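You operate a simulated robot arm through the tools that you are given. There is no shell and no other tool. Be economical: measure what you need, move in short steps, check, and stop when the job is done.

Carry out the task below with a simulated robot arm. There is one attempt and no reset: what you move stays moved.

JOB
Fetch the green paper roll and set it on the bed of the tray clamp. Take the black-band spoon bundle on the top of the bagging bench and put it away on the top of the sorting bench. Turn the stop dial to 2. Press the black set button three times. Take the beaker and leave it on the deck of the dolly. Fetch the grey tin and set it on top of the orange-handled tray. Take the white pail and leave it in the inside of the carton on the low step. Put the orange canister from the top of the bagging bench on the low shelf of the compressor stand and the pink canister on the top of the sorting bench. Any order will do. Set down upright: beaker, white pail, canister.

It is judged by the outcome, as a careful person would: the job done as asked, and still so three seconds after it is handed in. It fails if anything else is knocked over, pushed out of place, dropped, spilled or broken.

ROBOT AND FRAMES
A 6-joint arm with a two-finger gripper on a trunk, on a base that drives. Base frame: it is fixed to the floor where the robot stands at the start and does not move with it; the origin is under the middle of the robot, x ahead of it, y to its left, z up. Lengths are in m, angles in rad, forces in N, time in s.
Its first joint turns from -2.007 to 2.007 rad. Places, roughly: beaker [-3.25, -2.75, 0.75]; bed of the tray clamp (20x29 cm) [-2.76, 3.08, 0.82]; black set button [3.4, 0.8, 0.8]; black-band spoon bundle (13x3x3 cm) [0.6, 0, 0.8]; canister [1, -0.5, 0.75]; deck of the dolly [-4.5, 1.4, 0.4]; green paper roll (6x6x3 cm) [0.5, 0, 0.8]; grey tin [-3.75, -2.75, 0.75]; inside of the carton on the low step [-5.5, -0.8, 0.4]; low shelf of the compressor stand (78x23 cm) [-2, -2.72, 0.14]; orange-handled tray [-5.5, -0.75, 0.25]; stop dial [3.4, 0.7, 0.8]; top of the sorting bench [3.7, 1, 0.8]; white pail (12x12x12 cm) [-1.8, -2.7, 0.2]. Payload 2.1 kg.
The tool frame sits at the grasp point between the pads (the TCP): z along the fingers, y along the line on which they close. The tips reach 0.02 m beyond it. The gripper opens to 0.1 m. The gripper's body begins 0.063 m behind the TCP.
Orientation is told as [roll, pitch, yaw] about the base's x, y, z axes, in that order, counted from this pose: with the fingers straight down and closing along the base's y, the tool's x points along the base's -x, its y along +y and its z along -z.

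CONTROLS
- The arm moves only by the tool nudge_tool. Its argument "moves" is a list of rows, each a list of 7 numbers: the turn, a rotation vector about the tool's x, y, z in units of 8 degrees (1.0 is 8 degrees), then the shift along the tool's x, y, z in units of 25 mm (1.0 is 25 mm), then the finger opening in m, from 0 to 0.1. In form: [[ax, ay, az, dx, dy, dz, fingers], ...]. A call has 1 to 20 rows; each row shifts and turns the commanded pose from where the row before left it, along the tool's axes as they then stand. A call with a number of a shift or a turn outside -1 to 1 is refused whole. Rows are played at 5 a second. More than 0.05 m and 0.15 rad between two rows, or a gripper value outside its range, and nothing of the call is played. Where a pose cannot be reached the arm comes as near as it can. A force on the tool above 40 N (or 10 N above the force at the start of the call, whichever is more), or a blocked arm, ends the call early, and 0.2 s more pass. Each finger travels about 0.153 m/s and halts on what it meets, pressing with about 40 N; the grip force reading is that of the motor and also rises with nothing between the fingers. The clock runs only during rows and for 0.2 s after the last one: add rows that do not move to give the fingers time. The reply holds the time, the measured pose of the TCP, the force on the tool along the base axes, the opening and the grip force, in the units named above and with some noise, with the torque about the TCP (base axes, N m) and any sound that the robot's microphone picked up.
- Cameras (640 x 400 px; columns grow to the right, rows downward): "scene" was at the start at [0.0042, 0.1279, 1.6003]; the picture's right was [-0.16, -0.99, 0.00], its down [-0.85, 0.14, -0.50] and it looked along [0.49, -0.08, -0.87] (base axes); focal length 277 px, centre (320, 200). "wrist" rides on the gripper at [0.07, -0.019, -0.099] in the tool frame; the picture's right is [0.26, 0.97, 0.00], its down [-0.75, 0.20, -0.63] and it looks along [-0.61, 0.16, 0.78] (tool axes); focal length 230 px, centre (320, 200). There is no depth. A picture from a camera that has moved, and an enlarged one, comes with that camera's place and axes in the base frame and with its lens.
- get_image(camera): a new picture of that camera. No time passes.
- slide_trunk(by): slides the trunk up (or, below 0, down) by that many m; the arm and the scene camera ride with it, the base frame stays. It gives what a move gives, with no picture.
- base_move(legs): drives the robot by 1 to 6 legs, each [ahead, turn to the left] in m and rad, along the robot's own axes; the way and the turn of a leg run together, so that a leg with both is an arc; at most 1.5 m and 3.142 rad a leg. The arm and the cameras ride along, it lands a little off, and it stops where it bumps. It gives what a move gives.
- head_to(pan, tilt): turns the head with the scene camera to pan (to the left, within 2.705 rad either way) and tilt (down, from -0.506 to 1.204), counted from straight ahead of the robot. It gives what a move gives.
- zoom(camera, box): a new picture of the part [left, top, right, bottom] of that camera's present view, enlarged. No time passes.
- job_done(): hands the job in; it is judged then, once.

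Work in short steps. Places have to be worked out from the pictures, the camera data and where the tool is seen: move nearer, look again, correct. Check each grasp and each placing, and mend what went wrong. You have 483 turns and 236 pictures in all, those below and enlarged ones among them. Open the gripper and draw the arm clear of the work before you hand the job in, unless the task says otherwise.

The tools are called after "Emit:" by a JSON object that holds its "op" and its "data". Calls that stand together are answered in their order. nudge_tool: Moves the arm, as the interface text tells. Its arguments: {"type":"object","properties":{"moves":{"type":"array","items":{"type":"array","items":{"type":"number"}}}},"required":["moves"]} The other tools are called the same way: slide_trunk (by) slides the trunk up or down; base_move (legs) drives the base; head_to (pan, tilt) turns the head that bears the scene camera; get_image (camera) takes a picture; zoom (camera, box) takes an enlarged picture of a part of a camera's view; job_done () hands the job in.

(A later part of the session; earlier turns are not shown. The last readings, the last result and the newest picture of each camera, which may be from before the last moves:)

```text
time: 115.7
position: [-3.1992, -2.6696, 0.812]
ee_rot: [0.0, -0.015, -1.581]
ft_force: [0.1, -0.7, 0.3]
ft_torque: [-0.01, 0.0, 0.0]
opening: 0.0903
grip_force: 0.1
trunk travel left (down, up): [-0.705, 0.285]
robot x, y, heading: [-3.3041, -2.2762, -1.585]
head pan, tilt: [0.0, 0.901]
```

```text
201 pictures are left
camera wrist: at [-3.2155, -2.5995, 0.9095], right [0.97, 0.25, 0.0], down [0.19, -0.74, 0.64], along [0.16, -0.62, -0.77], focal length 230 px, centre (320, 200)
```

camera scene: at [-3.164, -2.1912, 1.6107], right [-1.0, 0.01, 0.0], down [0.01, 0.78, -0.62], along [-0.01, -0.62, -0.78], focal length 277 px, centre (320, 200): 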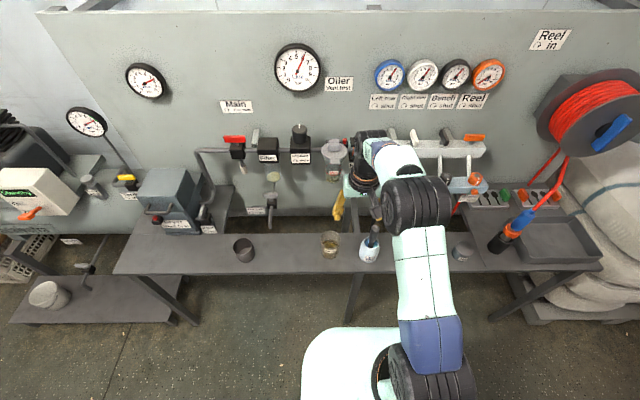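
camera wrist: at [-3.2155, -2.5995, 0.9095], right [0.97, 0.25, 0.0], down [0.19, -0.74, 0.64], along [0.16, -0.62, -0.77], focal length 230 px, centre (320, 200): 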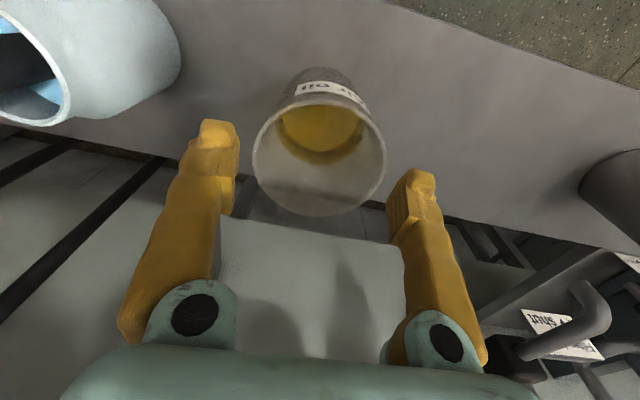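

Centred well; rim ≈7.5 cm wide. I open fully, lower 5 cm around the beaker and close gently.

Emit:
{"op": "nudge_tool", "data": {"moves": [[0, 0, 0, 0.1, 0, 0, 0.1], [0, 0, 0, 0, 0, 0.7, 0.1], [0, 0, 0, 0, 0, 0.7, 0.1], [0, 0, 0, 0, 0, 0.6, 0.1]]}}

Emit:
{"op": "get_image", "data": {"camera": "wrist"}}

```text
time: 116.7
position: [-3.1992, -2.6669, 0.7615]
ee_rot: [0.0, -0.016, -1.581]
ft_force: [0.3, 0.4, 0.4]
ft_torque: [-0.01, -0.01, 0.02]
opening: 0.0997
grip_force: 0.0
trunk travel left (down, up): [-0.705, 0.285]
robot x, y, heading: [-3.3016, -2.2733, -1.586]
head pan, tilt: [0.0, 0.901]
```

```text
200 pictures are left
camera wrist: at [-3.2161, -2.5977, 0.8591], right [0.97, 0.25, 0.0], down [0.19, -0.74, 0.64], along [0.16, -0.62, -0.77], focal length 230 px, centre (320, 200)
```

wrist: 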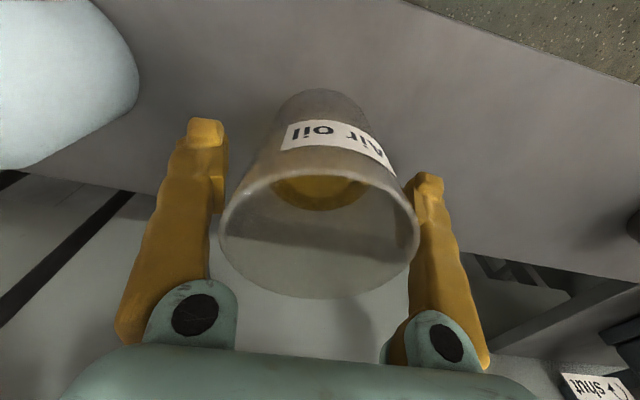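

Fingers straddle the beaker. I go 8 mm lower and close.

Emit:
{"op": "nudge_tool", "data": {"moves": [[0, 0, 0, 0, 0, 0.3, 0.1], [0, 0, 0, 0, 0, 0, 0.08], [0, 0, 0, 0, 0, 0, 0.06], [0, 0, 0, 0, 0, 0, 0.04], [0, 0, 0, 0, 0, 0, 0.03], [0, 0, 0, 0, 0, 0, 0.03]]}}

Emit:
{"op": "nudge_tool", "data": {"moves": [[0, 0, 0, 0, 0, -0.5, 0.03], [0, 0, 0, 0, 0, -0.5, 0.03], [0, 0, 0, 0, 0, -0.5, 0.03]]}}

Emit:
{"op": "get_image", "data": {"camera": "wrist"}}

```text
time: 118.1
position: [-3.1992, -2.6677, 0.7539]
ee_rot: [-0.002, -0.016, -1.581]
ft_force: [0.7, 0.2, 0.7]
ft_torque: [-0.02, -0.02, 0.0]
opening: 0.0681
grip_force: 39.8
trunk travel left (down, up): [-0.705, 0.285]
robot x, y, heading: [-3.3017, -2.2747, -1.582]
head pan, tilt: [0.0, 0.901]
```

```text
time: 118.9
position: [-3.1983, -2.666, 0.7924]
ee_rot: [0.0, -0.016, -1.58]
ft_force: [-0.5, 1.0, -0.9]
ft_torque: [0.01, 0.0, 0.0]
opening: 0.0684
grip_force: 40.0
trunk travel left (down, up): [-0.705, 0.285]
robot x, y, heading: [-3.3024, -2.269, -1.587]
head pan, tilt: [0.0, 0.901]
```

```text
199 pictures are left
camera wrist: at [-3.2158, -2.5964, 0.8899], right [0.97, 0.25, 0.0], down [0.19, -0.74, 0.64], along [0.16, -0.62, -0.77], focal length 230 px, centre (320, 200)
```

wrist: 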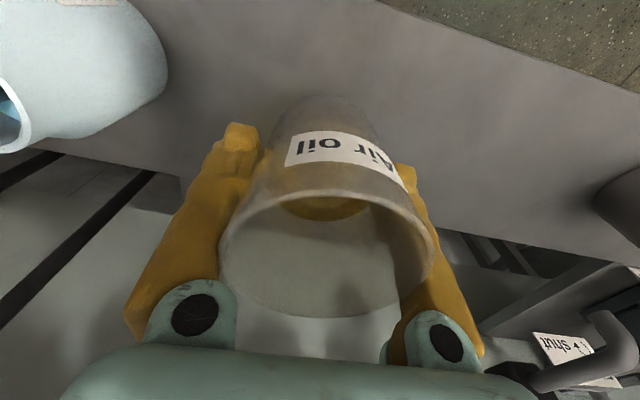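

Beaker is held. I raise the trunk, back out, and turn around toward the dolly.

Emit:
{"op": "slide_trunk", "data": {"by": 0.13}}

Emit:
{"op": "base_move", "data": {"legs": [[-0.7, 0], [0, -1.57], [0, -1.2], [1.2, 0]]}}

Emit:
{"op": "head_to", "data": {"pan": 0.3, "tilt": 0.5}}

Emit:
{"op": "get_image", "data": {"camera": "scene"}}

```text
time: 120.5
position: [-3.1992, -2.6662, 0.9229]
ee_rot: [0.002, -0.015, -1.581]
ft_force: [1.0, 0.1, -1.2]
ft_torque: [-0.03, 0.01, 0.03]
opening: 0.0679
grip_force: 39.9
trunk travel left (down, up): [-0.835, 0.155]
robot x, y, heading: [-3.2994, -2.276, -1.576]
head pan, tilt: [0.0, 0.901]
```

```text
time: 136.9
position: [-3.9804, -0.1091, 0.9235]
ee_rot: [0.0, -0.016, 1.947]
ft_force: [0.9, 0.0, -1.1]
ft_torque: [0.02, 0.04, 0.0]
opening: 0.0683
grip_force: 39.5
trunk travel left (down, up): [-0.835, 0.155]
robot x, y, heading: [-3.7351, -0.431, 1.944]
head pan, tilt: [0.0, 0.901]
```

```text
time: 137.8
position: [-3.9795, -0.108, 0.9223]
ee_rot: [0.0, -0.015, 1.948]
ft_force: [0.3, 0.7, -1.2]
ft_torque: [0.06, -0.02, -0.01]
opening: 0.068
grip_force: 39.7
trunk travel left (down, up): [-0.835, 0.155]
robot x, y, heading: [-3.7353, -0.4341, 1.945]
head pan, tilt: [0.3, 0.499]
```

```text
198 pictures are left
camera scene: at [-3.9016, -0.4703, 1.6545], right [0.78, 0.63, 0.0], down [0.3, -0.37, -0.88], along [-0.55, 0.68, -0.48], focal length 277 px, centre (320, 200)
```

scene: 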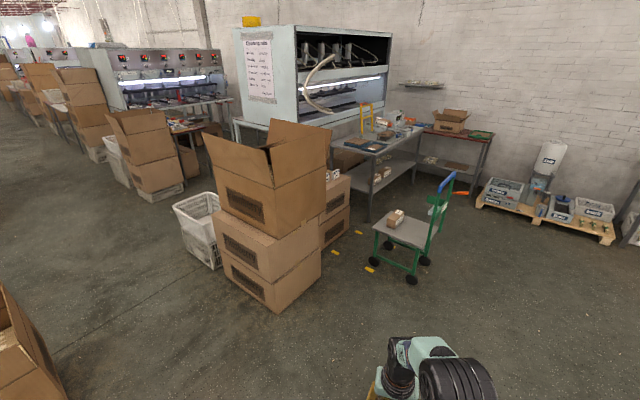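

The dolly deck (with a package on it) is around (−4.48, 1.3), handle on the east side. I zoom on it.

Emit:
{"op": "zoom", "data": {"camera": "scene", "box": [330, 150, 500, 300]}}

```text
2.67 times, centred on (415, 225) of scene
camera zoom: at [-3.9016, -0.4703, 1.6545], right [0.78, 0.63, 0.0], down [0.3, -0.37, -0.88], along [-0.55, 0.68, -0.48], focal length 740 px, centre (67, 133)
```

zoom: 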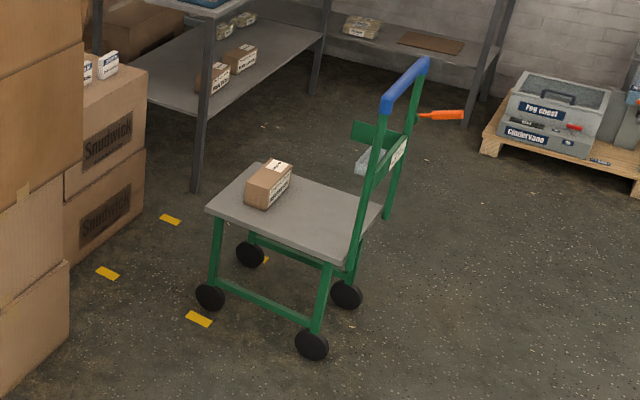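

Deck ≈ x −4.72…−4.34, y 1.21…1.58, z≈0.39; free space right of the package. I centre the arm, then drive to face +y at (−4.5, 0.75).

Emit:
{"op": "nudge_tool", "data": {"moves": [[0, 0, 0, 0, -1, 0, 0.03], [0, 0, 0, 0, -1, 0, 0.03], [0, 0, 0, 0, -1, 0, 0.03], [0, 0, 0, 0, -1, 0, 0.03]]}}

Emit:
{"op": "base_move", "data": {"legs": [[0, 0.2], [1.4, 0], [0, -0.574]]}}

Emit:
{"op": "head_to", "data": {"pan": 0.0, "tilt": 0.8}}

Emit:
{"op": "get_image", "data": {"camera": "scene"}}

```text
time: 138.8
position: [-3.885, -0.0717, 0.9229]
ee_rot: [0.0, -0.015, 1.948]
ft_force: [0.1, -0.1, -1.6]
ft_torque: [0.0, 0.02, 0.03]
opening: 0.0679
grip_force: 40.2
trunk travel left (down, up): [-0.835, 0.155]
robot x, y, heading: [-3.7336, -0.4364, 1.946]
head pan, tilt: [0.3, 0.499]
```

```text
time: 148.0
position: [-4.4965, 1.1262, 0.9235]
ee_rot: [0.001, -0.015, 1.571]
ft_force: [0.0, -0.4, -1.2]
ft_torque: [-0.01, 0.03, 0.0]
opening: 0.0679
grip_force: 39.9
trunk travel left (down, up): [-0.835, 0.155]
robot x, y, heading: [-4.4914, 0.7361, 1.569]
head pan, tilt: [0.3, 0.499]
```

```text
time: 148.8
position: [-4.4966, 1.1279, 0.9217]
ee_rot: [0.0, -0.015, 1.569]
ft_force: [-0.4, 0.6, -1.1]
ft_torque: [0.02, 0.01, 0.0]
opening: 0.068
grip_force: 39.9
trunk travel left (down, up): [-0.835, 0.155]
robot x, y, heading: [-4.4908, 0.7353, 1.57]
head pan, tilt: [0.0, 0.799]
```

```text
196 pictures are left
camera scene: at [-4.6311, 0.7557, 1.6286], right [1.0, 0.0, 0.0], down [0.0, -0.72, -0.7], along [0.0, 0.7, -0.72], focal length 277 px, centre (320, 200)
```

scene: 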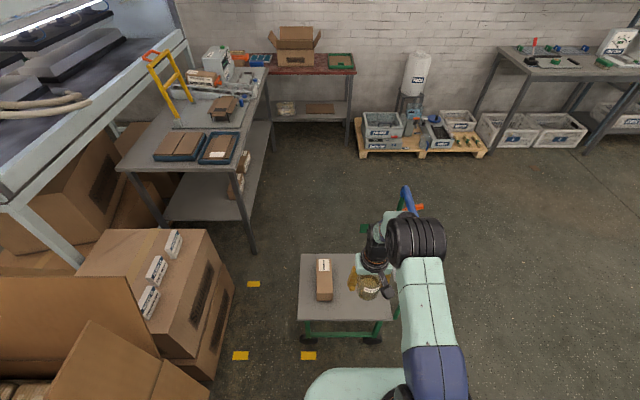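

Target spot (−4.46, 1.35). I advance 0.19 m, shift 3.5 cm right, and lower the trunk most of the way.

Emit:
{"op": "base_move", "data": {"legs": [[0.19, 0]]}}

Emit:
{"op": "nudge_tool", "data": {"moves": [[0, 0, 0, -0.6, -0.7, 0, 0.03], [0, 0, 0, -0.6, -0.7, 0, 0.03]]}}

Emit:
{"op": "slide_trunk", "data": {"by": -0.4}}

Emit:
{"op": "get_image", "data": {"camera": "wrist"}}

Emit:
{"op": "get_image", "data": {"camera": "scene"}}

```text
time: 150.4
position: [-4.4942, 1.3164, 0.9224]
ee_rot: [0.0, -0.018, 1.567]
ft_force: [0.1, -0.2, -0.6]
ft_torque: [0.02, -0.01, 0.0]
opening: 0.068
grip_force: 40.6
trunk travel left (down, up): [-0.835, 0.155]
robot x, y, heading: [-4.4882, 0.9291, 1.572]
head pan, tilt: [0.0, 0.799]
```

```text
time: 151.0
position: [-4.4593, 1.3486, 0.921]
ee_rot: [-0.001, -0.016, 1.568]
ft_force: [0.2, 0.4, -1.5]
ft_torque: [-0.02, 0.0, 0.01]
opening: 0.0681
grip_force: 40.1
trunk travel left (down, up): [-0.835, 0.155]
robot x, y, heading: [-4.4908, 0.9255, 1.562]
head pan, tilt: [0.0, 0.799]
```

```text
time: 154.8
position: [-4.4598, 1.3464, 0.5215]
ee_rot: [0.0, -0.015, 1.569]
ft_force: [-0.3, 0.7, -0.5]
ft_torque: [-0.01, -0.03, 0.0]
opening: 0.0681
grip_force: 40.0
trunk travel left (down, up): [-0.435, 0.555]
robot x, y, heading: [-4.4887, 0.9278, 1.569]
head pan, tilt: [0.0, 0.799]
```

```text
195 pictures are left
camera wrist: at [-4.4407, 1.2746, 0.6185], right [-0.97, -0.25, 0.0], down [-0.2, 0.74, 0.64], along [-0.16, 0.62, -0.77], focal length 230 px, centre (320, 200)
```

wrist: 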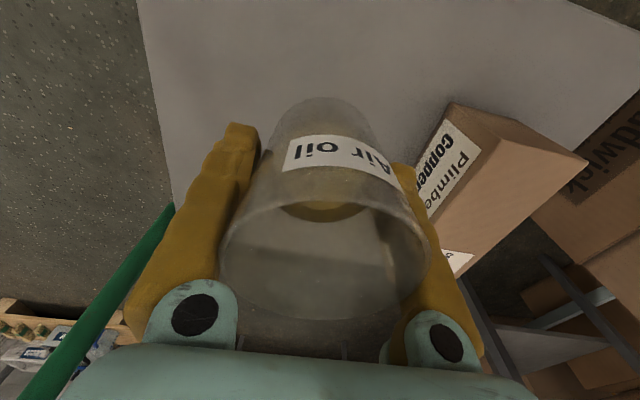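

```text
194 pictures are left
camera scene: at [-4.6304, 0.9461, 1.2286], right [1.0, 0.0, 0.0], down [0.0, -0.72, -0.7], along [0.0, 0.7, -0.72], focal length 277 px, centre (320, 200)
```

scene: 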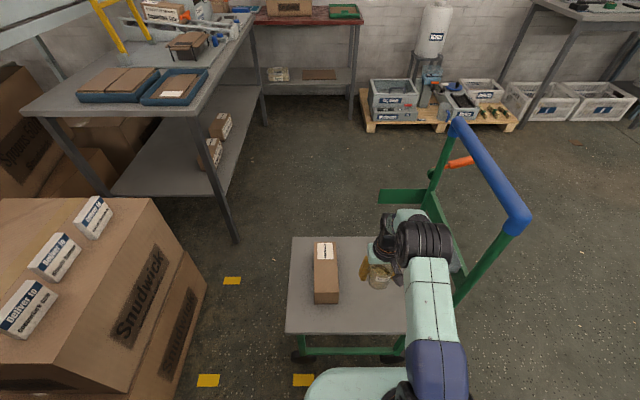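

Spot is clear between package and handle. I lower 6 cm, then in small steps until contact.

Emit:
{"op": "nudge_tool", "data": {"moves": [[0, 0, 0, 0, 0, 1, 0.03], [0, 0, 0, 0, 0, 1, 0.03], [0, 0, 0, 0, 0, 0.4, 0.03], [0, 0, 0, 0, 0, 0.15, 0.03], [0, 0, 0, 0, 0, 0.15, 0.03]]}}

Emit:
{"op": "get_image", "data": {"camera": "wrist"}}

```text
time: 156.0
position: [-4.4604, 1.3484, 0.4531]
ee_rot: [0.001, -0.017, 1.565]
ft_force: [-0.4, 0.7, -1.9]
ft_torque: [0.03, -0.02, 0.01]
opening: 0.0681
grip_force: 39.8
trunk travel left (down, up): [-0.435, 0.555]
robot x, y, heading: [-4.4879, 0.9237, 1.567]
head pan, tilt: [0.0, 0.799]
```

```text
193 pictures are left
camera wrist: at [-4.4408, 1.276, 0.5506], right [-0.97, -0.25, 0.0], down [-0.2, 0.74, 0.64], along [-0.16, 0.62, -0.77], focal length 230 px, centre (320, 200)
```

wrist: 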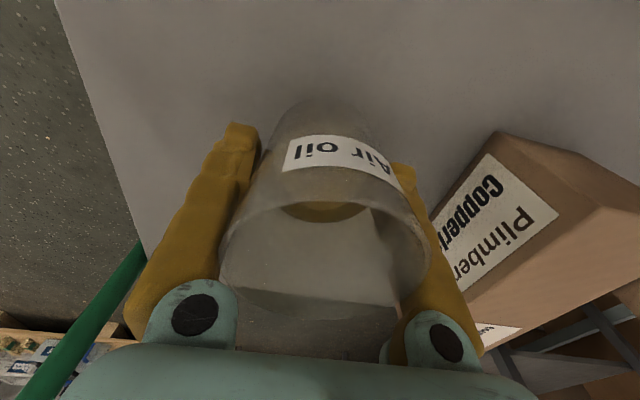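

Emit:
{"op": "nudge_tool", "data": {"moves": [[0, 0, 0, 0, 0, 0.15, 0.03], [0, 0, 0, 0, 0, 0.1, 0.03], [0, 0, 0, 0, 0, 0.1, 0.03], [0, 0, 0, 0, 0, 0.1, 0.03], [0, 0, 0, 0, 0, 0.1, 0.03]]}}

```text
time: 157.2
position: [-4.4601, 1.3487, 0.4396]
ee_rot: [0.0, -0.015, 1.567]
ft_force: [-0.4, 0.2, -1.5]
ft_torque: [0.0, -0.03, -0.01]
opening: 0.0679
grip_force: 39.6
trunk travel left (down, up): [-0.435, 0.555]
robot x, y, heading: [-4.4918, 0.9251, 1.566]
head pan, tilt: [0.0, 0.799]
```

No contact yet; I continue in small steps.

Emit:
{"op": "nudge_tool", "data": {"moves": [[0, 0, 0, 0, 0, 0.08, 0.03], [0, 0, 0, 0, 0, 0.08, 0.03], [0, 0, 0, 0, 0, 0.08, 0.03], [0, 0, 0, 0, 0, 0.08, 0.03]]}}

```text
time: 158.2
position: [-4.4593, 1.3479, 0.4341]
ee_rot: [0.0, -0.019, 1.568]
ft_force: [1.4, -2.4, 21.8]
ft_torque: [-0.37, 0.08, 0.01]
opening: 0.0679
grip_force: 40.1
trunk travel left (down, up): [-0.435, 0.555]
robot x, y, heading: [-4.4875, 0.9288, 1.568]
head pan, tilt: [0.0, 0.799]
```

Contact (22 N). I ease 1 mm up, open, and rise.

Emit:
{"op": "nudge_tool", "data": {"moves": [[0, 0, 0, 0, 0, -0.06, 0.03], [0, 0, 0, 0, 0, 0, 0.07], [0, 0, 0, 0, 0, 0, 0.08], [0, 0, 0, 0, 0, 0, 0.09], [0, 0, 0, 0, 0, 0, 0.1], [0, 0, 0, 0, 0, -0.5, 0.1], [0, 0, 0, 0, 0, -1, 0.1], [0, 0, 0, 0, 0, -1, 0.1], [0, 0, 0, 0, 0, -1, 0.1]]}}

Emit:
{"op": "get_image", "data": {"camera": "wrist"}}

```text
time: 160.2
position: [-4.461, 1.3473, 0.5219]
ee_rot: [0.001, -0.013, 1.568]
ft_force: [0.9, -0.4, -0.3]
ft_torque: [-0.01, -0.03, -0.03]
opening: 0.1001
grip_force: 0.0
trunk travel left (down, up): [-0.435, 0.555]
robot x, y, heading: [-4.485, 0.924, 1.566]
head pan, tilt: [0.0, 0.799]
```

```text
192 pictures are left
camera wrist: at [-4.4413, 1.2755, 0.618], right [-0.97, -0.25, 0.0], down [-0.2, 0.74, 0.64], along [-0.16, 0.62, -0.77], focal length 230 px, centre (320, 200)
```

wrist: 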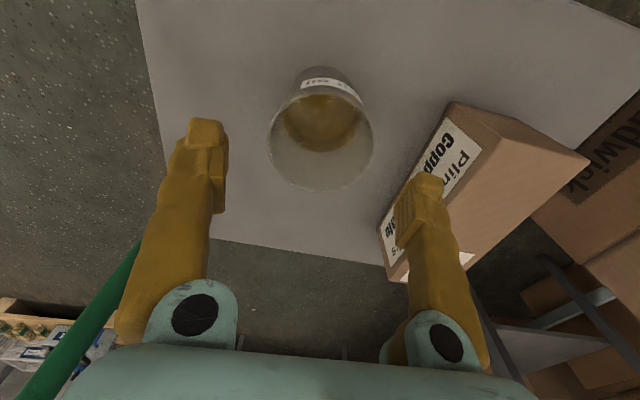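

Beaker stands upright on the deck. I raise, back away and look toward the carton/tray location.

Emit:
{"op": "slide_trunk", "data": {"by": 0.42}}

Emit:
{"op": "base_move", "data": {"legs": [[-0.8, 0]]}}

Emit:
{"op": "head_to", "data": {"pan": 2.2, "tilt": 0.75}}

Emit:
{"op": "get_image", "data": {"camera": "scene"}}

```text
refused: 0.42 is not a number from -0.4 to 0.4
```

```text
time: 164.4
position: [-4.4629, 0.5592, 0.5206]
ee_rot: [-0.002, -0.016, 1.557]
ft_force: [-0.4, -0.7, 0.0]
ft_torque: [0.02, 0.02, 0.0]
opening: 0.0999
grip_force: 0.0
trunk travel left (down, up): [-0.435, 0.555]
robot x, y, heading: [-4.4976, 0.1331, 1.554]
head pan, tilt: [0.0, 0.799]
```

```text
time: 166.5
position: [-4.462, 0.5591, 0.5202]
ee_rot: [0.0, -0.016, 1.557]
ft_force: [-0.3, 0.3, 0.2]
ft_torque: [-0.02, 0.03, -0.02]
opening: 0.0998
grip_force: 0.0
trunk travel left (down, up): [-0.435, 0.555]
robot x, y, heading: [-4.4952, 0.1374, 1.558]
head pan, tilt: [2.201, 0.75]
```

```text
191 pictures are left
camera scene: at [-4.7062, 0.03, 1.2326], right [-0.58, 0.82, 0.0], down [0.56, 0.39, -0.73], along [-0.6, -0.42, -0.68], focal length 277 px, centre (320, 200)
```

scene: 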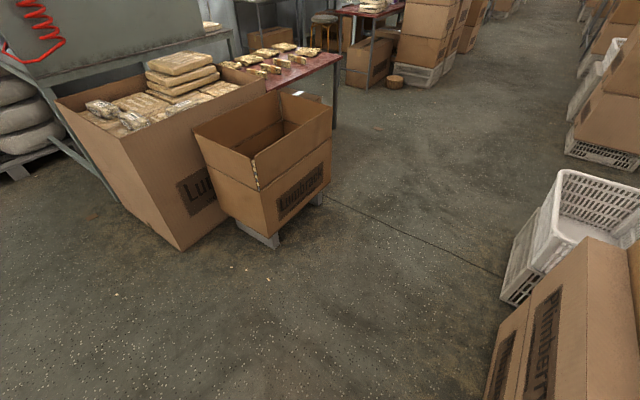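

The trunk lift was refused (limit 0.4) – noted; nothing bumped. I raise the trunk now and look at the carton from higher, and check the beaker.

Emit:
{"op": "slide_trunk", "data": {"by": 0.4}}

Emit:
{"op": "get_image", "data": {"camera": "scene"}}

Emit:
{"op": "head_to", "data": {"pan": 0, "tilt": 0.6}}

Emit:
{"op": "zoom", "data": {"camera": "scene", "box": [200, 100, 520, 300]}}

```text
time: 170.3
position: [-4.4615, 0.5595, 0.9203]
ee_rot: [0.0, -0.016, 1.556]
ft_force: [0.5, 0.2, 0.3]
ft_torque: [0.0, -0.03, 0.01]
opening: 0.0999
grip_force: 0.1
trunk travel left (down, up): [-0.835, 0.155]
robot x, y, heading: [-4.4948, 0.1395, 1.555]
head pan, tilt: [2.201, 0.75]
```

```text
190 pictures are left
camera scene: at [-4.7063, 0.03, 1.6325], right [-0.58, 0.82, 0.0], down [0.56, 0.39, -0.73], along [-0.6, -0.42, -0.68], focal length 277 px, centre (320, 200)
```

scene: 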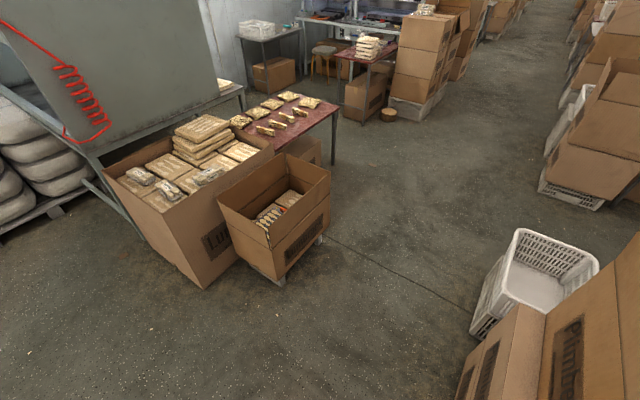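

```text
time: 172.4
position: [-4.4638, 0.5593, 0.9203]
ee_rot: [-0.001, -0.016, 1.557]
ft_force: [0.3, -0.2, -0.8]
ft_torque: [0.0, -0.02, -0.02]
opening: 0.0999
grip_force: 0.0
trunk travel left (down, up): [-0.835, 0.155]
robot x, y, heading: [-4.4976, 0.1339, 1.559]
head pan, tilt: [0.0, 0.6]
```

```text
2.00 times, centred on (360, 200) of scene
camera zoom: at [-4.6374, 0.1662, 1.6454], right [1.0, -0.01, 0.0], down [-0.01, -0.56, -0.83], along [0.01, 0.82, -0.56], focal length 555 px, centre (240, 200)
```

zoom: 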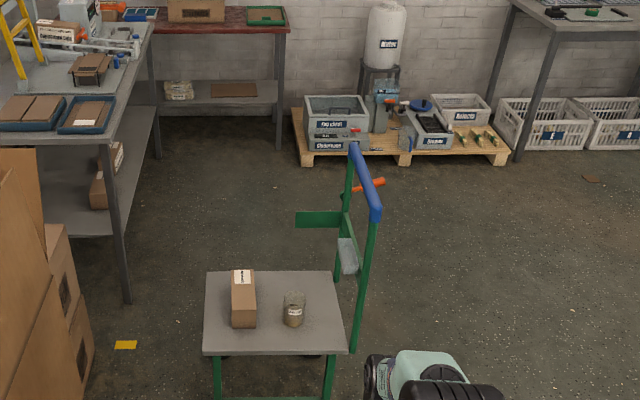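

Beaker stands fine. The carton (x −5.82…−5.21, y −1.01…−0.62, rim z≈0.64) holds something; I go nearer to look inside.

Emit:
{"op": "base_move", "data": {"legs": [[-0.33, 0], [0, 1.585], [0.6, 0]]}}

Emit:
{"op": "head_to", "data": {"pan": 0.8, "tilt": 0.95}}

Emit:
{"op": "get_image", "data": {"camera": "scene"}}

```text
time: 181.4
position: [-5.5134, -0.1677, 0.9205]
ee_rot: [0.0, -0.016, 3.139]
ft_force: [-0.1, 0.7, 0.0]
ft_torque: [0.04, -0.01, 0.0]
opening: 0.0999
grip_force: 0.1
trunk travel left (down, up): [-0.835, 0.155]
robot x, y, heading: [-5.0888, -0.1964, 3.141]
head pan, tilt: [0.0, 0.6]
```

```text
time: 182.6
position: [-5.5137, -0.1672, 0.9201]
ee_rot: [0.0, -0.017, 3.135]
ft_force: [-0.2, -0.1, -0.2]
ft_torque: [0.01, -0.03, 0.03]
opening: 0.1001
grip_force: 0.0
trunk travel left (down, up): [-0.835, 0.155]
robot x, y, heading: [-5.0913, -0.1956, 3.141]
head pan, tilt: [0.799, 0.949]
```

```text
188 pictures are left
camera scene: at [-5.0835, -0.3898, 1.6171], right [-0.71, 0.7, 0.0], down [0.57, 0.58, -0.58], along [-0.41, -0.42, -0.81], focal length 277 px, centre (320, 200)
```

scene: 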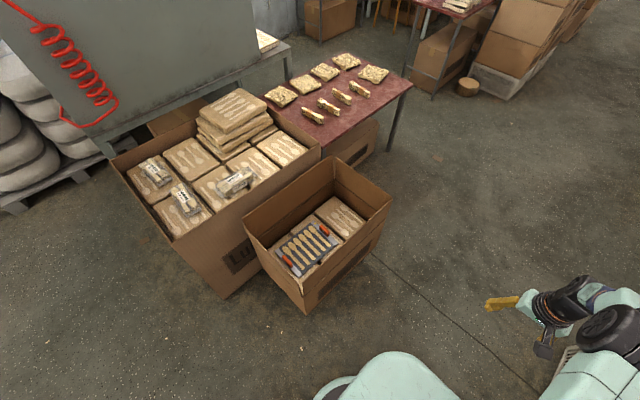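

Emit:
{"op": "zoom", "data": {"camera": "scene", "box": [235, 150, 400, 315]}}

```text
2.42 times, centred on (318, 232) of scene
camera zoom: at [-5.0835, -0.3898, 1.6171], right [-0.71, 0.7, 0.0], down [0.57, 0.58, -0.58], along [-0.41, -0.42, -0.81], focal length 672 px, centre (326, 121)
```

zoom: 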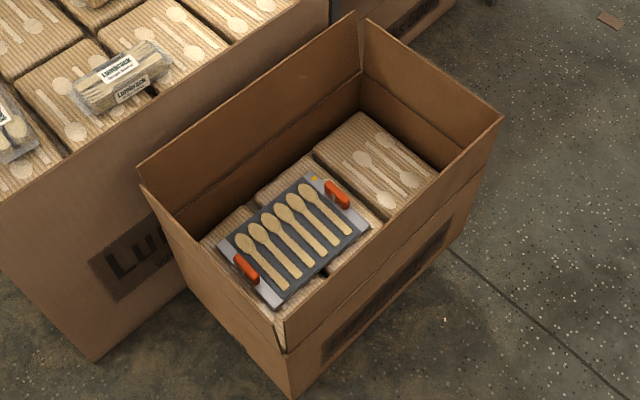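

The orange-handled tray lies on packs inside the carton, east half; a free pack top is on its west side for the pail. I test the arm's max reach here in free air at two heights.

Emit:
{"op": "nudge_tool", "data": {"moves": [[0, 0, 0, -1, 0, 0, 0.1], [0, 0, 0, -1, 0, 0, 0.1], [0, 0, 0, -1, 0, 0, 0.1], [0, 0, 0, -1, 0, 0, 0.1], [0, 0, 0, -1, 0, 0, 0.1], [0, 0, 0, -1, 0, 0, 0.1]]}}

Emit:
{"op": "nudge_tool", "data": {"moves": [[0, 0, 0, 0, 0, -1, 0.1], [0, 0, 0, 0, 0, -1, 0.1], [0, 0, 0, 0, 0, -1, 0.1], [0, 0, 0, 0, 0, -1, 0.1], [0, 0, 0, 0, 0, -1, 0.1], [0, 0, 0, -1, 0, 0, 0.1], [0, 0, 0, -1, 0, 0, 0.1]]}}

```text
time: 183.9
position: [-5.5737, -0.1694, 0.9279]
ee_rot: [0.0, -0.017, 3.138]
ft_force: [-0.8, -0.6, -0.1]
ft_torque: [0.01, 0.02, 0.0]
opening: 0.1004
grip_force: 0.2
out of reach, approached as far as the arm can: row 3, 4, 5, 6
trunk travel left (down, up): [-0.835, 0.155]
robot x, y, heading: [-5.0942, -0.1979, 3.135]
head pan, tilt: [0.799, 0.949]
```

```text
time: 185.6
position: [-5.5704, -0.1704, 1.0514]
ee_rot: [0.001, -0.016, 3.137]
ft_force: [-0.1, -0.2, 0.7]
ft_torque: [0.01, -0.03, 0.01]
opening: 0.0999
grip_force: 0.0
out of reach, approached as far as the arm can: row 6, 7
trunk travel left (down, up): [-0.835, 0.155]
robot x, y, heading: [-5.0892, -0.1981, 3.134]
head pan, tilt: [0.799, 0.949]
```

Max reach is ≈0.48 m with tool down. I retract the arm and go for the grey tin at the gauge bench.

Emit:
{"op": "nudge_tool", "data": {"moves": [[0, 0, 0, 1, 0, 0, 0.09], [0, 0, 0, 1, 0, 0, 0.09], [0, 0, 0, 1, 0, 0, 0.09], [0, 0, 0, 1, 0, 0, 0.09]]}}

Emit:
{"op": "base_move", "data": {"legs": [[0, 2.28], [1.1, 0], [1.1, 0], [0, -0.7]]}}

Emit:
{"op": "head_to", "data": {"pan": 0, "tilt": 0.8}}

Emit:
{"op": "get_image", "data": {"camera": "scene"}}

```text
time: 186.6
position: [-5.4801, -0.1709, 1.0515]
ee_rot: [0.0, -0.018, 3.139]
ft_force: [-0.1, 0.4, 0.3]
ft_torque: [-0.02, -0.01, 0.0]
opening: 0.0901
grip_force: 0.0
out of reach, approached as far as the arm can: row 1
trunk travel left (down, up): [-0.835, 0.155]
robot x, y, heading: [-5.0922, -0.1957, 3.133]
head pan, tilt: [0.799, 0.949]
```

```text
time: 204.7
position: [-3.648, -2.2265, 1.0508]
ee_rot: [0.0, -0.016, -1.536]
ft_force: [0.1, -0.1, -0.5]
ft_torque: [0.01, 0.03, -0.01]
opening: 0.09
grip_force: 0.0
trunk travel left (down, up): [-0.835, 0.155]
robot x, y, heading: [-3.6365, -1.8354, -1.537]
head pan, tilt: [0.799, 0.949]
```

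```text
time: 205.8
position: [-3.649, -2.2263, 1.051]
ee_rot: [0.001, -0.014, -1.537]
ft_force: [0.4, 0.4, 0.2]
ft_torque: [0.03, -0.02, 0.03]
opening: 0.09
grip_force: 0.0
trunk travel left (down, up): [-0.835, 0.155]
robot x, y, heading: [-3.6365, -1.8359, -1.539]
head pan, tilt: [0.0, 0.799]
```

```text
186 pictures are left
camera scene: at [-3.4986, -1.8528, 1.6285], right [-1.0, -0.04, 0.0], down [-0.03, 0.72, -0.7], along [0.02, -0.7, -0.72], focal length 277 px, centre (320, 200)
```

scene: 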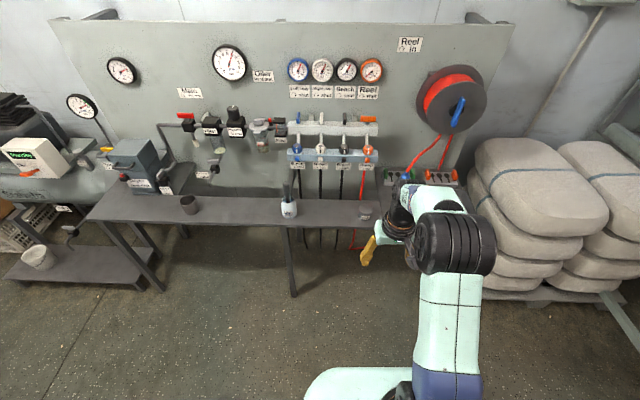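

Tin near (−3.67, −2.656). I drive 0.42 m in and look with the wrist camera.

Emit:
{"op": "base_move", "data": {"legs": [[0.42, -0.03]]}}

Emit:
{"op": "get_image", "data": {"camera": "wrist"}}

```text
time: 208.4
position: [-3.6539, -2.6432, 1.0508]
ee_rot: [0.0, -0.016, -1.569]
ft_force: [-0.4, 0.4, 0.1]
ft_torque: [-0.04, -0.03, 0.0]
opening: 0.0903
grip_force: 0.0
trunk travel left (down, up): [-0.835, 0.155]
robot x, y, heading: [-3.633, -2.2547, -1.568]
head pan, tilt: [0.0, 0.799]
```

```text
185 pictures are left
camera wrist: at [-3.6721, -2.5726, 1.1481], right [0.97, 0.26, 0.0], down [0.2, -0.74, 0.64], along [0.16, -0.62, -0.77], focal length 230 px, centre (320, 200)
```

wrist: 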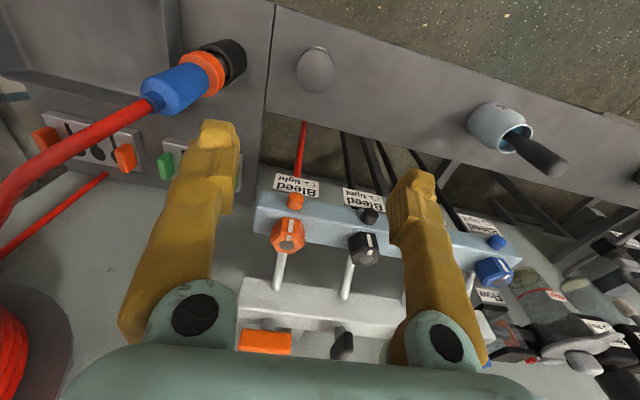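

Tin at ≈(−3.664, −2.642). I shift 1 cm and lower 0.18 m, then check.

Emit:
{"op": "nudge_tool", "data": {"moves": [[0, 0, 0, 0, -0.4, 0, 0.09]]}}

Emit:
{"op": "slide_trunk", "data": {"by": -0.18}}

Emit:
{"op": "get_image", "data": {"camera": "wrist"}}

```text
time: 208.8
position: [-3.666, -2.642, 1.0512]
ee_rot: [0.001, -0.015, -1.569]
ft_force: [-0.6, -0.4, -0.5]
ft_torque: [-0.02, -0.02, 0.01]
opening: 0.0901
grip_force: 0.1
trunk travel left (down, up): [-0.835, 0.155]
robot x, y, heading: [-3.6322, -2.2521, -1.569]
head pan, tilt: [0.0, 0.799]
```

```text
time: 210.8
position: [-3.6643, -2.6433, 0.8704]
ee_rot: [-0.001, -0.017, -1.57]
ft_force: [-0.2, 0.3, 0.0]
ft_torque: [0.03, -0.01, 0.01]
opening: 0.0901
grip_force: 0.1
trunk travel left (down, up): [-0.655, 0.335]
robot x, y, heading: [-3.6326, -2.2527, -1.569]
head pan, tilt: [0.0, 0.799]
```

```text
184 pictures are left
camera wrist: at [-3.6826, -2.5732, 0.9679], right [0.97, 0.26, 0.0], down [0.2, -0.74, 0.64], along [0.16, -0.62, -0.77], focal length 230 px, centre (320, 200)
```

wrist: 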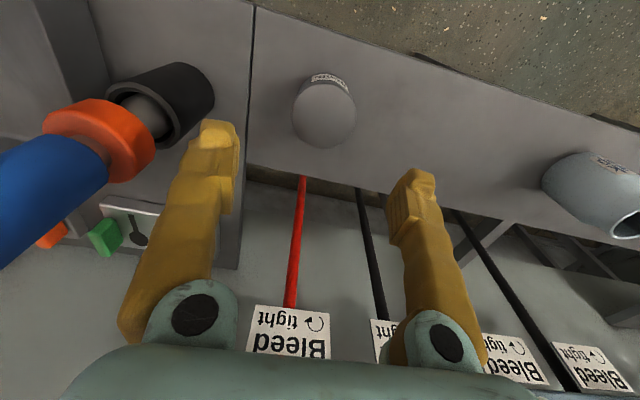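

Tin centre (−3.660, −2.647), about 6.4 cm wide, top ≈0.75. I descend to 0.785 and recheck.

Emit:
{"op": "nudge_tool", "data": {"moves": [[0, 0, 0, -0.15, 0.15, 1, 0.09], [0, 0, 0, 0, 0, 1, 0.09], [0, 0, 0, 0, 0, 1, 0.09], [0, 0, 0, 0, 0, 0.4, 0.09]]}}

Emit:
{"op": "get_image", "data": {"camera": "wrist"}}

```text
time: 211.8
position: [-3.662, -2.6491, 0.7849]
ee_rot: [0.0, -0.015, -1.569]
ft_force: [-0.4, -0.5, -0.9]
ft_torque: [0.0, 0.0, 0.01]
opening: 0.0901
grip_force: 0.1
trunk travel left (down, up): [-0.655, 0.335]
robot x, y, heading: [-3.6334, -2.2522, -1.565]
head pan, tilt: [0.0, 0.799]
```

```text
183 pictures are left
camera wrist: at [-3.6801, -2.5786, 0.8824], right [0.97, 0.26, 0.0], down [0.2, -0.74, 0.64], along [0.16, -0.62, -0.77], focal length 230 px, centre (320, 200)
```

wrist: 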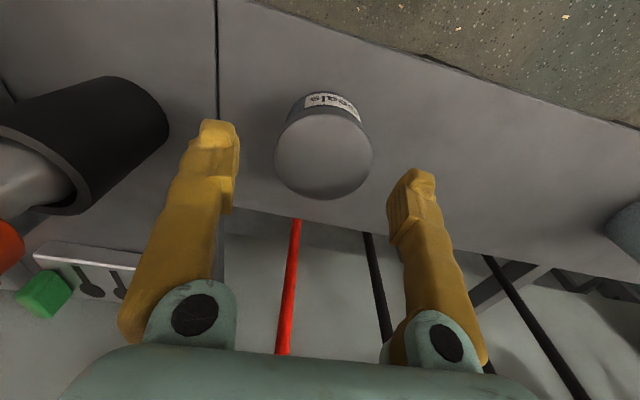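

Aligned. I descend to z≈0.75 and close.

Emit:
{"op": "nudge_tool", "data": {"moves": [[0, 0, 0, 0, 0, 0.7, 0.09], [0, 0, 0, 0, 0, 0.7, 0.09], [0, 0, 0, 0, 0, 0, 0.07], [0, 0, 0, 0, 0, 0, 0.05], [0, 0, 0, 0, 0, 0, 0.03], [0, 0, 0, 0, 0, 0, 0.03]]}}

Emit:
{"op": "get_image", "data": {"camera": "wrist"}}

```text
time: 213.2
position: [-3.6623, -2.6473, 0.7496]
ee_rot: [0.0, -0.017, -1.569]
ft_force: [0.9, 0.2, -0.1]
ft_torque: [0.01, -0.01, -0.03]
opening: 0.0541
grip_force: 39.9
trunk travel left (down, up): [-0.655, 0.335]
robot x, y, heading: [-3.6316, -2.2526, -1.568]
head pan, tilt: [0.0, 0.799]
```

```text
182 pictures are left
camera wrist: at [-3.6801, -2.5779, 0.8472], right [0.97, 0.26, 0.0], down [0.2, -0.74, 0.64], along [0.16, -0.62, -0.77], focal length 230 px, centre (320, 200)
```

wrist: 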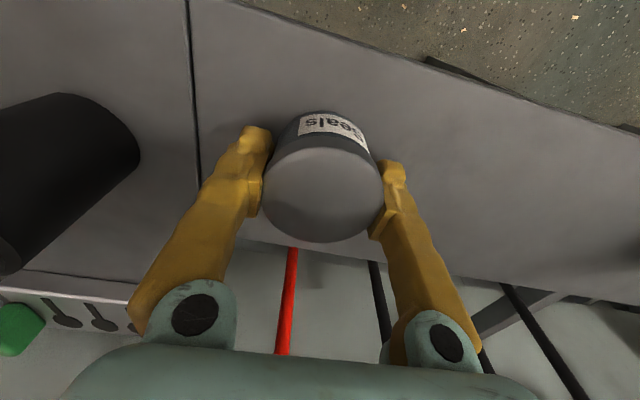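

Tin held. I lift, back out and drive round to the +y side of the carton.

Emit:
{"op": "nudge_tool", "data": {"moves": [[0, 0, 0, 0, 0, -1, 0.03], [0, 0, 0, 0, 0, -1, 0.03], [0, 0, 0, 0, 0, -1, 0.03], [0, 0, 0, 0, 0, -1, 0.03]]}}

Emit:
{"op": "slide_trunk", "data": {"by": 0.18}}

Emit:
{"op": "base_move", "data": {"legs": [[-0.6, 0], [0, -2.54], [0.95, 0], [0.93, 0], [0, 0.966], [0.72, 0]]}}

```text
time: 214.2
position: [-3.6587, -2.6479, 0.8514]
ee_rot: [0.002, -0.011, -1.569]
ft_force: [-0.4, -0.2, -0.9]
ft_torque: [-0.02, 0.01, -0.02]
opening: 0.0542
grip_force: 40.1
trunk travel left (down, up): [-0.655, 0.335]
robot x, y, heading: [-3.6319, -2.2528, -1.566]
head pan, tilt: [0.0, 0.799]
```

```text
time: 216.2
position: [-3.6595, -2.6464, 1.0319]
ee_rot: [0.0, -0.016, -1.568]
ft_force: [-0.1, -0.4, -0.2]
ft_torque: [-0.02, 0.01, 0.01]
opening: 0.0541
grip_force: 39.9
trunk travel left (down, up): [-0.835, 0.155]
robot x, y, heading: [-3.6295, -2.2526, -1.566]
head pan, tilt: [0.0, 0.799]
```

```text
time: 240.6
position: [-5.6931, 0.0625, 1.0299]
ee_rot: [0.002, -0.015, 3.067]
ft_force: [0.0, 0.6, -0.5]
ft_torque: [0.01, -0.01, -0.01]
opening: 0.054
grip_force: 39.9
trunk travel left (down, up): [-0.835, 0.155]
robot x, y, heading: [-5.3044, 0.0049, 3.068]
head pan, tilt: [0.0, 0.799]
```

I go 0.15 m further, turn to face the carton, and look.

Emit:
{"op": "base_move", "data": {"legs": [[0.15, 0.0], [0, 1.645]]}}

Emit:
{"op": "get_image", "data": {"camera": "scene"}}

Emit:
{"op": "get_image", "data": {"camera": "wrist"}}

```text
time: 246.1
position: [-5.4705, -0.3794, 1.0312]
ee_rot: [0.001, -0.015, -1.543]
ft_force: [-0.4, 0.4, 0.3]
ft_torque: [0.02, 0.01, 0.03]
opening: 0.0544
grip_force: 39.7
trunk travel left (down, up): [-0.835, 0.155]
robot x, y, heading: [-5.4484, 0.0104, -1.546]
head pan, tilt: [0.0, 0.799]
```

```text
181 pictures are left
camera scene: at [-5.3124, -0.0038, 1.6286], right [-1.0, -0.03, 0.0], down [-0.02, 0.72, -0.7], along [0.02, -0.7, -0.72], focal length 277 px, centre (320, 200)
```

scene: 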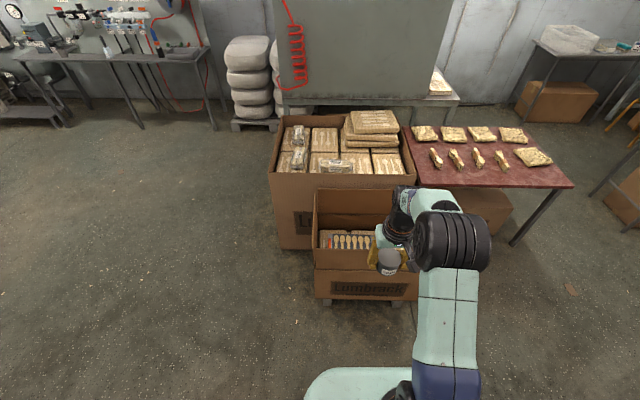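

```text
180 pictures are left
camera wrist: at [-5.49, -0.3107, 1.1285], right [0.96, 0.28, 0.0], down [0.22, -0.73, 0.64], along [0.18, -0.62, -0.77], focal length 230 px, centre (320, 200)
```

wrist: 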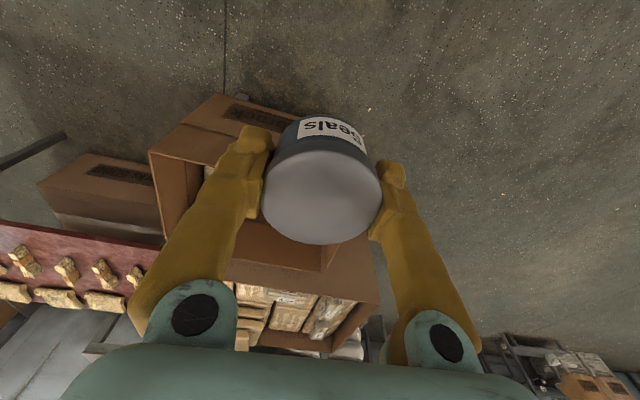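

Revised carton: x −5.82…−5.27, y −1.05…−0.69, rim ≈0.61; tray centre ≈(−5.455, −0.87), top ≈0.38. I drive in to y≈−0.43 and look.

Emit:
{"op": "base_move", "data": {"legs": [[0.43, -0.02]]}}

Emit:
{"op": "get_image", "data": {"camera": "scene"}}

Emit:
{"op": "get_image", "data": {"camera": "wrist"}}

```text
time: 248.7
position: [-5.4795, -0.8018, 1.0319]
ee_rot: [-0.001, -0.015, -1.577]
ft_force: [-0.1, -0.4, -0.6]
ft_torque: [-0.02, 0.01, 0.01]
opening: 0.0541
grip_force: 40.0
trunk travel left (down, up): [-0.835, 0.155]
robot x, y, heading: [-5.447, -0.4119, -1.58]
head pan, tilt: [0.0, 0.799]
```

```text
179 pictures are left
camera scene: at [-5.309, -0.4316, 1.6286], right [-1.0, 0.01, 0.0], down [0.01, 0.72, -0.7], along [-0.01, -0.7, -0.72], focal length 277 px, centre (320, 200)
```

scene: 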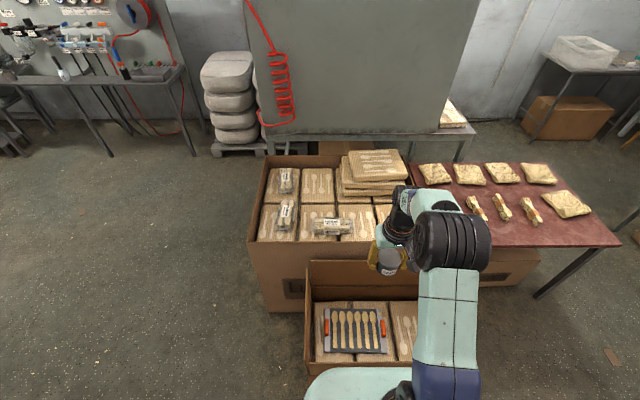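

```text
178 pictures are left
camera wrist: at [-5.4967, -0.7328, 1.1288], right [0.97, 0.25, 0.0], down [0.2, -0.74, 0.64], along [0.16, -0.62, -0.77], focal length 230 px, centre (320, 200)
```

wrist: 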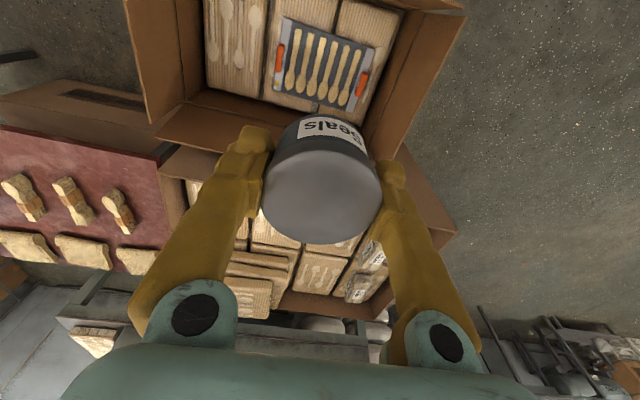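

Tray centre refined to (−5.462, −0.85, ~0.41). I move over it and lower the trunk 0.38, then check clearances.

Emit:
{"op": "nudge_tool", "data": {"moves": [[0, 0, 0, -1, 0.4, 0, 0.03], [0, 0, 0, -0.95, 0.3, 0, 0.03]]}}

Emit:
{"op": "slide_trunk", "data": {"by": -0.38}}

Emit:
{"op": "get_image", "data": {"camera": "scene"}}

Emit:
{"op": "get_image", "data": {"camera": "wrist"}}

```text
time: 249.2
position: [-5.4616, -0.853, 1.0329]
ee_rot: [-0.002, -0.013, -1.58]
ft_force: [1.1, 0.3, -0.1]
ft_torque: [0.03, 0.0, 0.04]
opening: 0.054
grip_force: 39.7
trunk travel left (down, up): [-0.835, 0.155]
robot x, y, heading: [-5.4458, -0.4105, -1.58]
head pan, tilt: [0.0, 0.799]
```

```text
time: 252.9
position: [-5.4604, -0.8519, 0.6538]
ee_rot: [0.001, -0.015, -1.578]
ft_force: [-0.4, 0.2, 0.3]
ft_torque: [-0.01, 0.0, -0.01]
opening: 0.0539
grip_force: 40.1
trunk travel left (down, up): [-0.455, 0.535]
robot x, y, heading: [-5.4474, -0.4082, -1.582]
head pan, tilt: [0.0, 0.799]
```

```text
177 pictures are left
camera scene: at [-5.3091, -0.4327, 1.2486], right [-1.0, 0.01, 0.0], down [0.01, 0.72, -0.7], along [-0.01, -0.7, -0.72], focal length 277 px, centre (320, 200)
```

scene: 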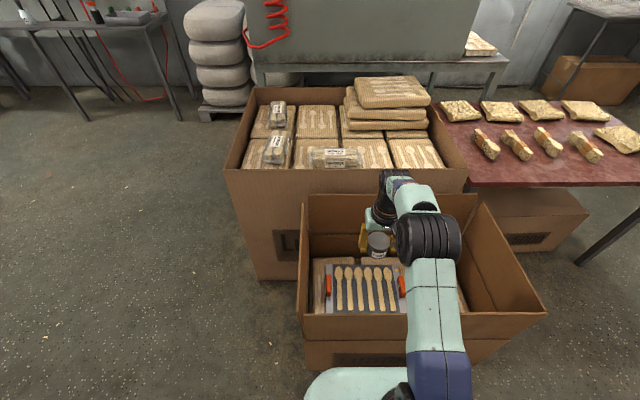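

```text
176 pictures are left
camera wrist: at [-5.4784, -0.7816, 0.7498], right [0.97, 0.25, 0.0], down [0.2, -0.74, 0.64], along [0.16, -0.62, -0.77], focal length 230 px, centre (320, 200)
```

wrist: 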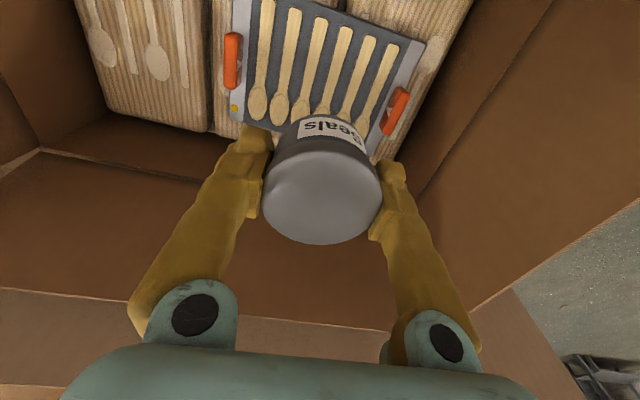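

Clearances look fine (front wall y≈−0.69, arm passes above). I lower another 0.16 and check.

Emit:
{"op": "slide_trunk", "data": {"by": -0.15}}

Emit:
{"op": "get_image", "data": {"camera": "scene"}}

Emit:
{"op": "get_image", "data": {"camera": "wrist"}}

```text
time: 254.7
position: [-5.4601, -0.8515, 0.5039]
ee_rot: [0.001, -0.016, -1.577]
ft_force: [0.3, -0.2, -1.3]
ft_torque: [0.03, 0.0, 0.02]
opening: 0.0544
grip_force: 40.0
trunk travel left (down, up): [-0.305, 0.685]
robot x, y, heading: [-5.4482, -0.4079, -1.574]
head pan, tilt: [0.0, 0.799]
```

```text
175 pictures are left
camera scene: at [-5.3091, -0.4326, 1.0986], right [-1.0, 0.01, 0.0], down [0.01, 0.72, -0.7], along [-0.01, -0.7, -0.72], focal length 277 px, centre (320, 200)
```

scene: 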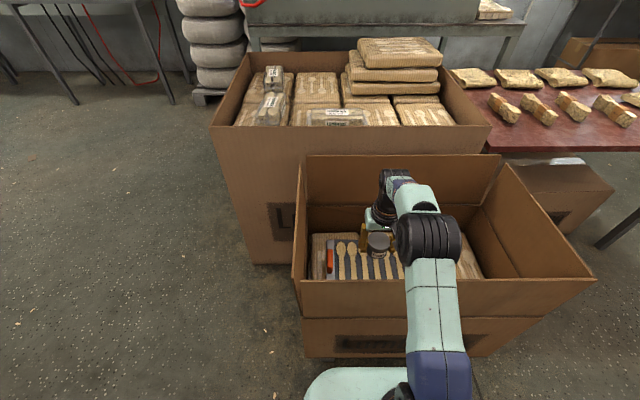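

```text
174 pictures are left
camera wrist: at [-5.4784, -0.7816, 0.5998], right [0.97, 0.25, 0.0], down [0.2, -0.74, 0.64], along [0.16, -0.62, -0.77], focal length 230 px, centre (320, 200)
```

wrist: 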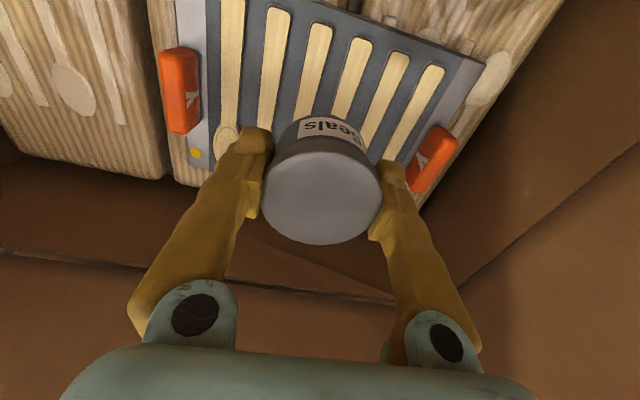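

Handle midpoint gives tray centre (−5.472, −0.854). I shift 1 cm and lower stepwise to contact.

Emit:
{"op": "nudge_tool", "data": {"moves": [[0, 0, 0, 0, -0.4, 0.5, 0.03], [0, 0, 0, 0, 0, 0.5, 0.03], [0, 0, 0, 0, 0, 0.3, 0.03], [0, 0, 0, 0, 0, 0.15, 0.03], [0, 0, 0, 0, 0, 0.1, 0.03], [0, 0, 0, 0, 0, 0.1, 0.03], [0, 0, 0, 0, 0, 0.1, 0.03]]}}

```text
time: 256.3
position: [-5.4715, -0.852, 0.459]
ee_rot: [0.0, -0.015, -1.577]
ft_force: [-0.1, -0.3, -0.6]
ft_torque: [0.01, -0.01, 0.01]
opening: 0.054
grip_force: 40.1
trunk travel left (down, up): [-0.305, 0.685]
robot x, y, heading: [-5.4484, -0.4105, -1.579]
head pan, tilt: [0.0, 0.799]
```

Emit:
{"op": "nudge_tool", "data": {"moves": [[0, 0, 0, 0, 0, 0.1, 0.03], [0, 0, 0, 0, 0, 0.1, 0.03], [0, 0, 0, 0, 0, 0.1, 0.03], [0, 0, 0, 0, 0, 0.1, 0.03]]}}

```text
time: 257.3
position: [-5.4714, -0.8517, 0.45]
ee_rot: [0.0, -0.016, -1.578]
ft_force: [-0.1, -0.1, -1.0]
ft_torque: [0.0, -0.03, -0.03]
opening: 0.054
grip_force: 39.6
trunk travel left (down, up): [-0.305, 0.685]
robot x, y, heading: [-5.45, -0.4096, -1.576]
head pan, tilt: [0.0, 0.799]
```

Still free. I keep lowering and take a look.

Emit:
{"op": "nudge_tool", "data": {"moves": [[0, 0, 0, 0, 0, 0.1, 0.03], [0, 0, 0, 0, 0, 0.1, 0.03], [0, 0, 0, 0, 0, 0.1, 0.03]]}}

Emit:
{"op": "get_image", "data": {"camera": "wrist"}}

```text
time: 258.1
position: [-5.4717, -0.8519, 0.4406]
ee_rot: [-0.002, -0.016, -1.578]
ft_force: [-0.7, 0.6, -0.7]
ft_torque: [0.01, 0.0, 0.03]
opening: 0.0543
grip_force: 40.3
trunk travel left (down, up): [-0.305, 0.685]
robot x, y, heading: [-5.4488, -0.4091, -1.576]
head pan, tilt: [0.0, 0.799]
```

```text
173 pictures are left
camera wrist: at [-5.4881, -0.7824, 0.5383], right [0.97, 0.25, 0.0], down [0.2, -0.74, 0.64], along [0.16, -0.62, -0.77], focal length 230 px, centre (320, 200)
```

wrist: 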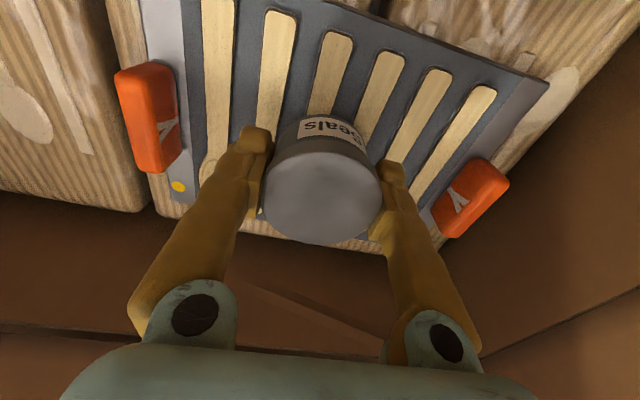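

Handles triangulate to z≈0.387, centre y≈−0.865. I shift 1 cm forward and continue down.

Emit:
{"op": "nudge_tool", "data": {"moves": [[0, 0, 0, -0.4, 0, 0, 0.03], [0, 0, 0, 0, 0, 0.3, 0.03], [0, 0, 0, 0, 0, 0.3, 0.03], [0, 0, 0, 0, 0, 0.2, 0.03], [0, 0, 0, 0, 0, 0.1, 0.03], [0, 0, 0, 0, 0, 0.1, 0.03]]}}

```text
time: 259.5
position: [-5.4715, -0.8635, 0.4165]
ee_rot: [-0.001, -0.015, -1.578]
ft_force: [0.4, 0.4, -1.0]
ft_torque: [0.02, 0.02, 0.0]
opening: 0.0543
grip_force: 39.9
trunk travel left (down, up): [-0.305, 0.685]
robot x, y, heading: [-5.444, -0.4061, -1.577]
head pan, tilt: [0.0, 0.799]
```

Emit:
{"op": "nudge_tool", "data": {"moves": [[0, 0, 0, 0, 0, 0.1, 0.03], [0, 0, 0, 0, 0, 0.1, 0.03], [0, 0, 0, 0, 0, 0.1, 0.03], [0, 0, 0, 0, 0, 0.1, 0.03]]}}

Emit:
{"op": "get_image", "data": {"camera": "wrist"}}

```text
time: 260.5
position: [-5.4714, -0.8629, 0.4078]
ee_rot: [0.0, -0.016, -1.578]
ft_force: [0.4, 0.2, -0.8]
ft_torque: [-0.01, 0.03, -0.01]
opening: 0.054
grip_force: 39.6
trunk travel left (down, up): [-0.305, 0.685]
robot x, y, heading: [-5.4441, -0.4109, -1.576]
head pan, tilt: [0.0, 0.799]
```

```text
172 pictures are left
camera wrist: at [-5.4883, -0.7929, 0.5041], right [0.97, 0.25, 0.0], down [0.2, -0.74, 0.64], along [0.16, -0.62, -0.77], focal length 230 px, centre (320, 200)
```

wrist: 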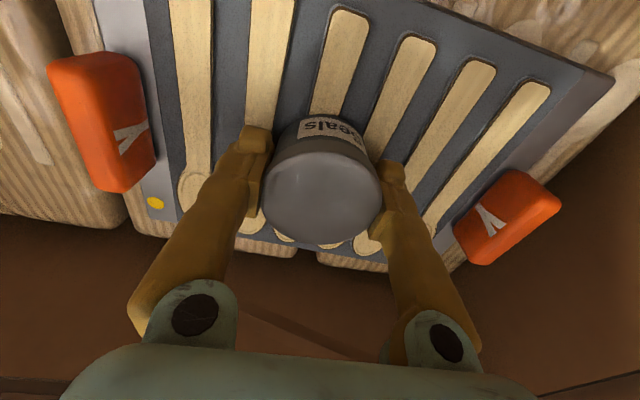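

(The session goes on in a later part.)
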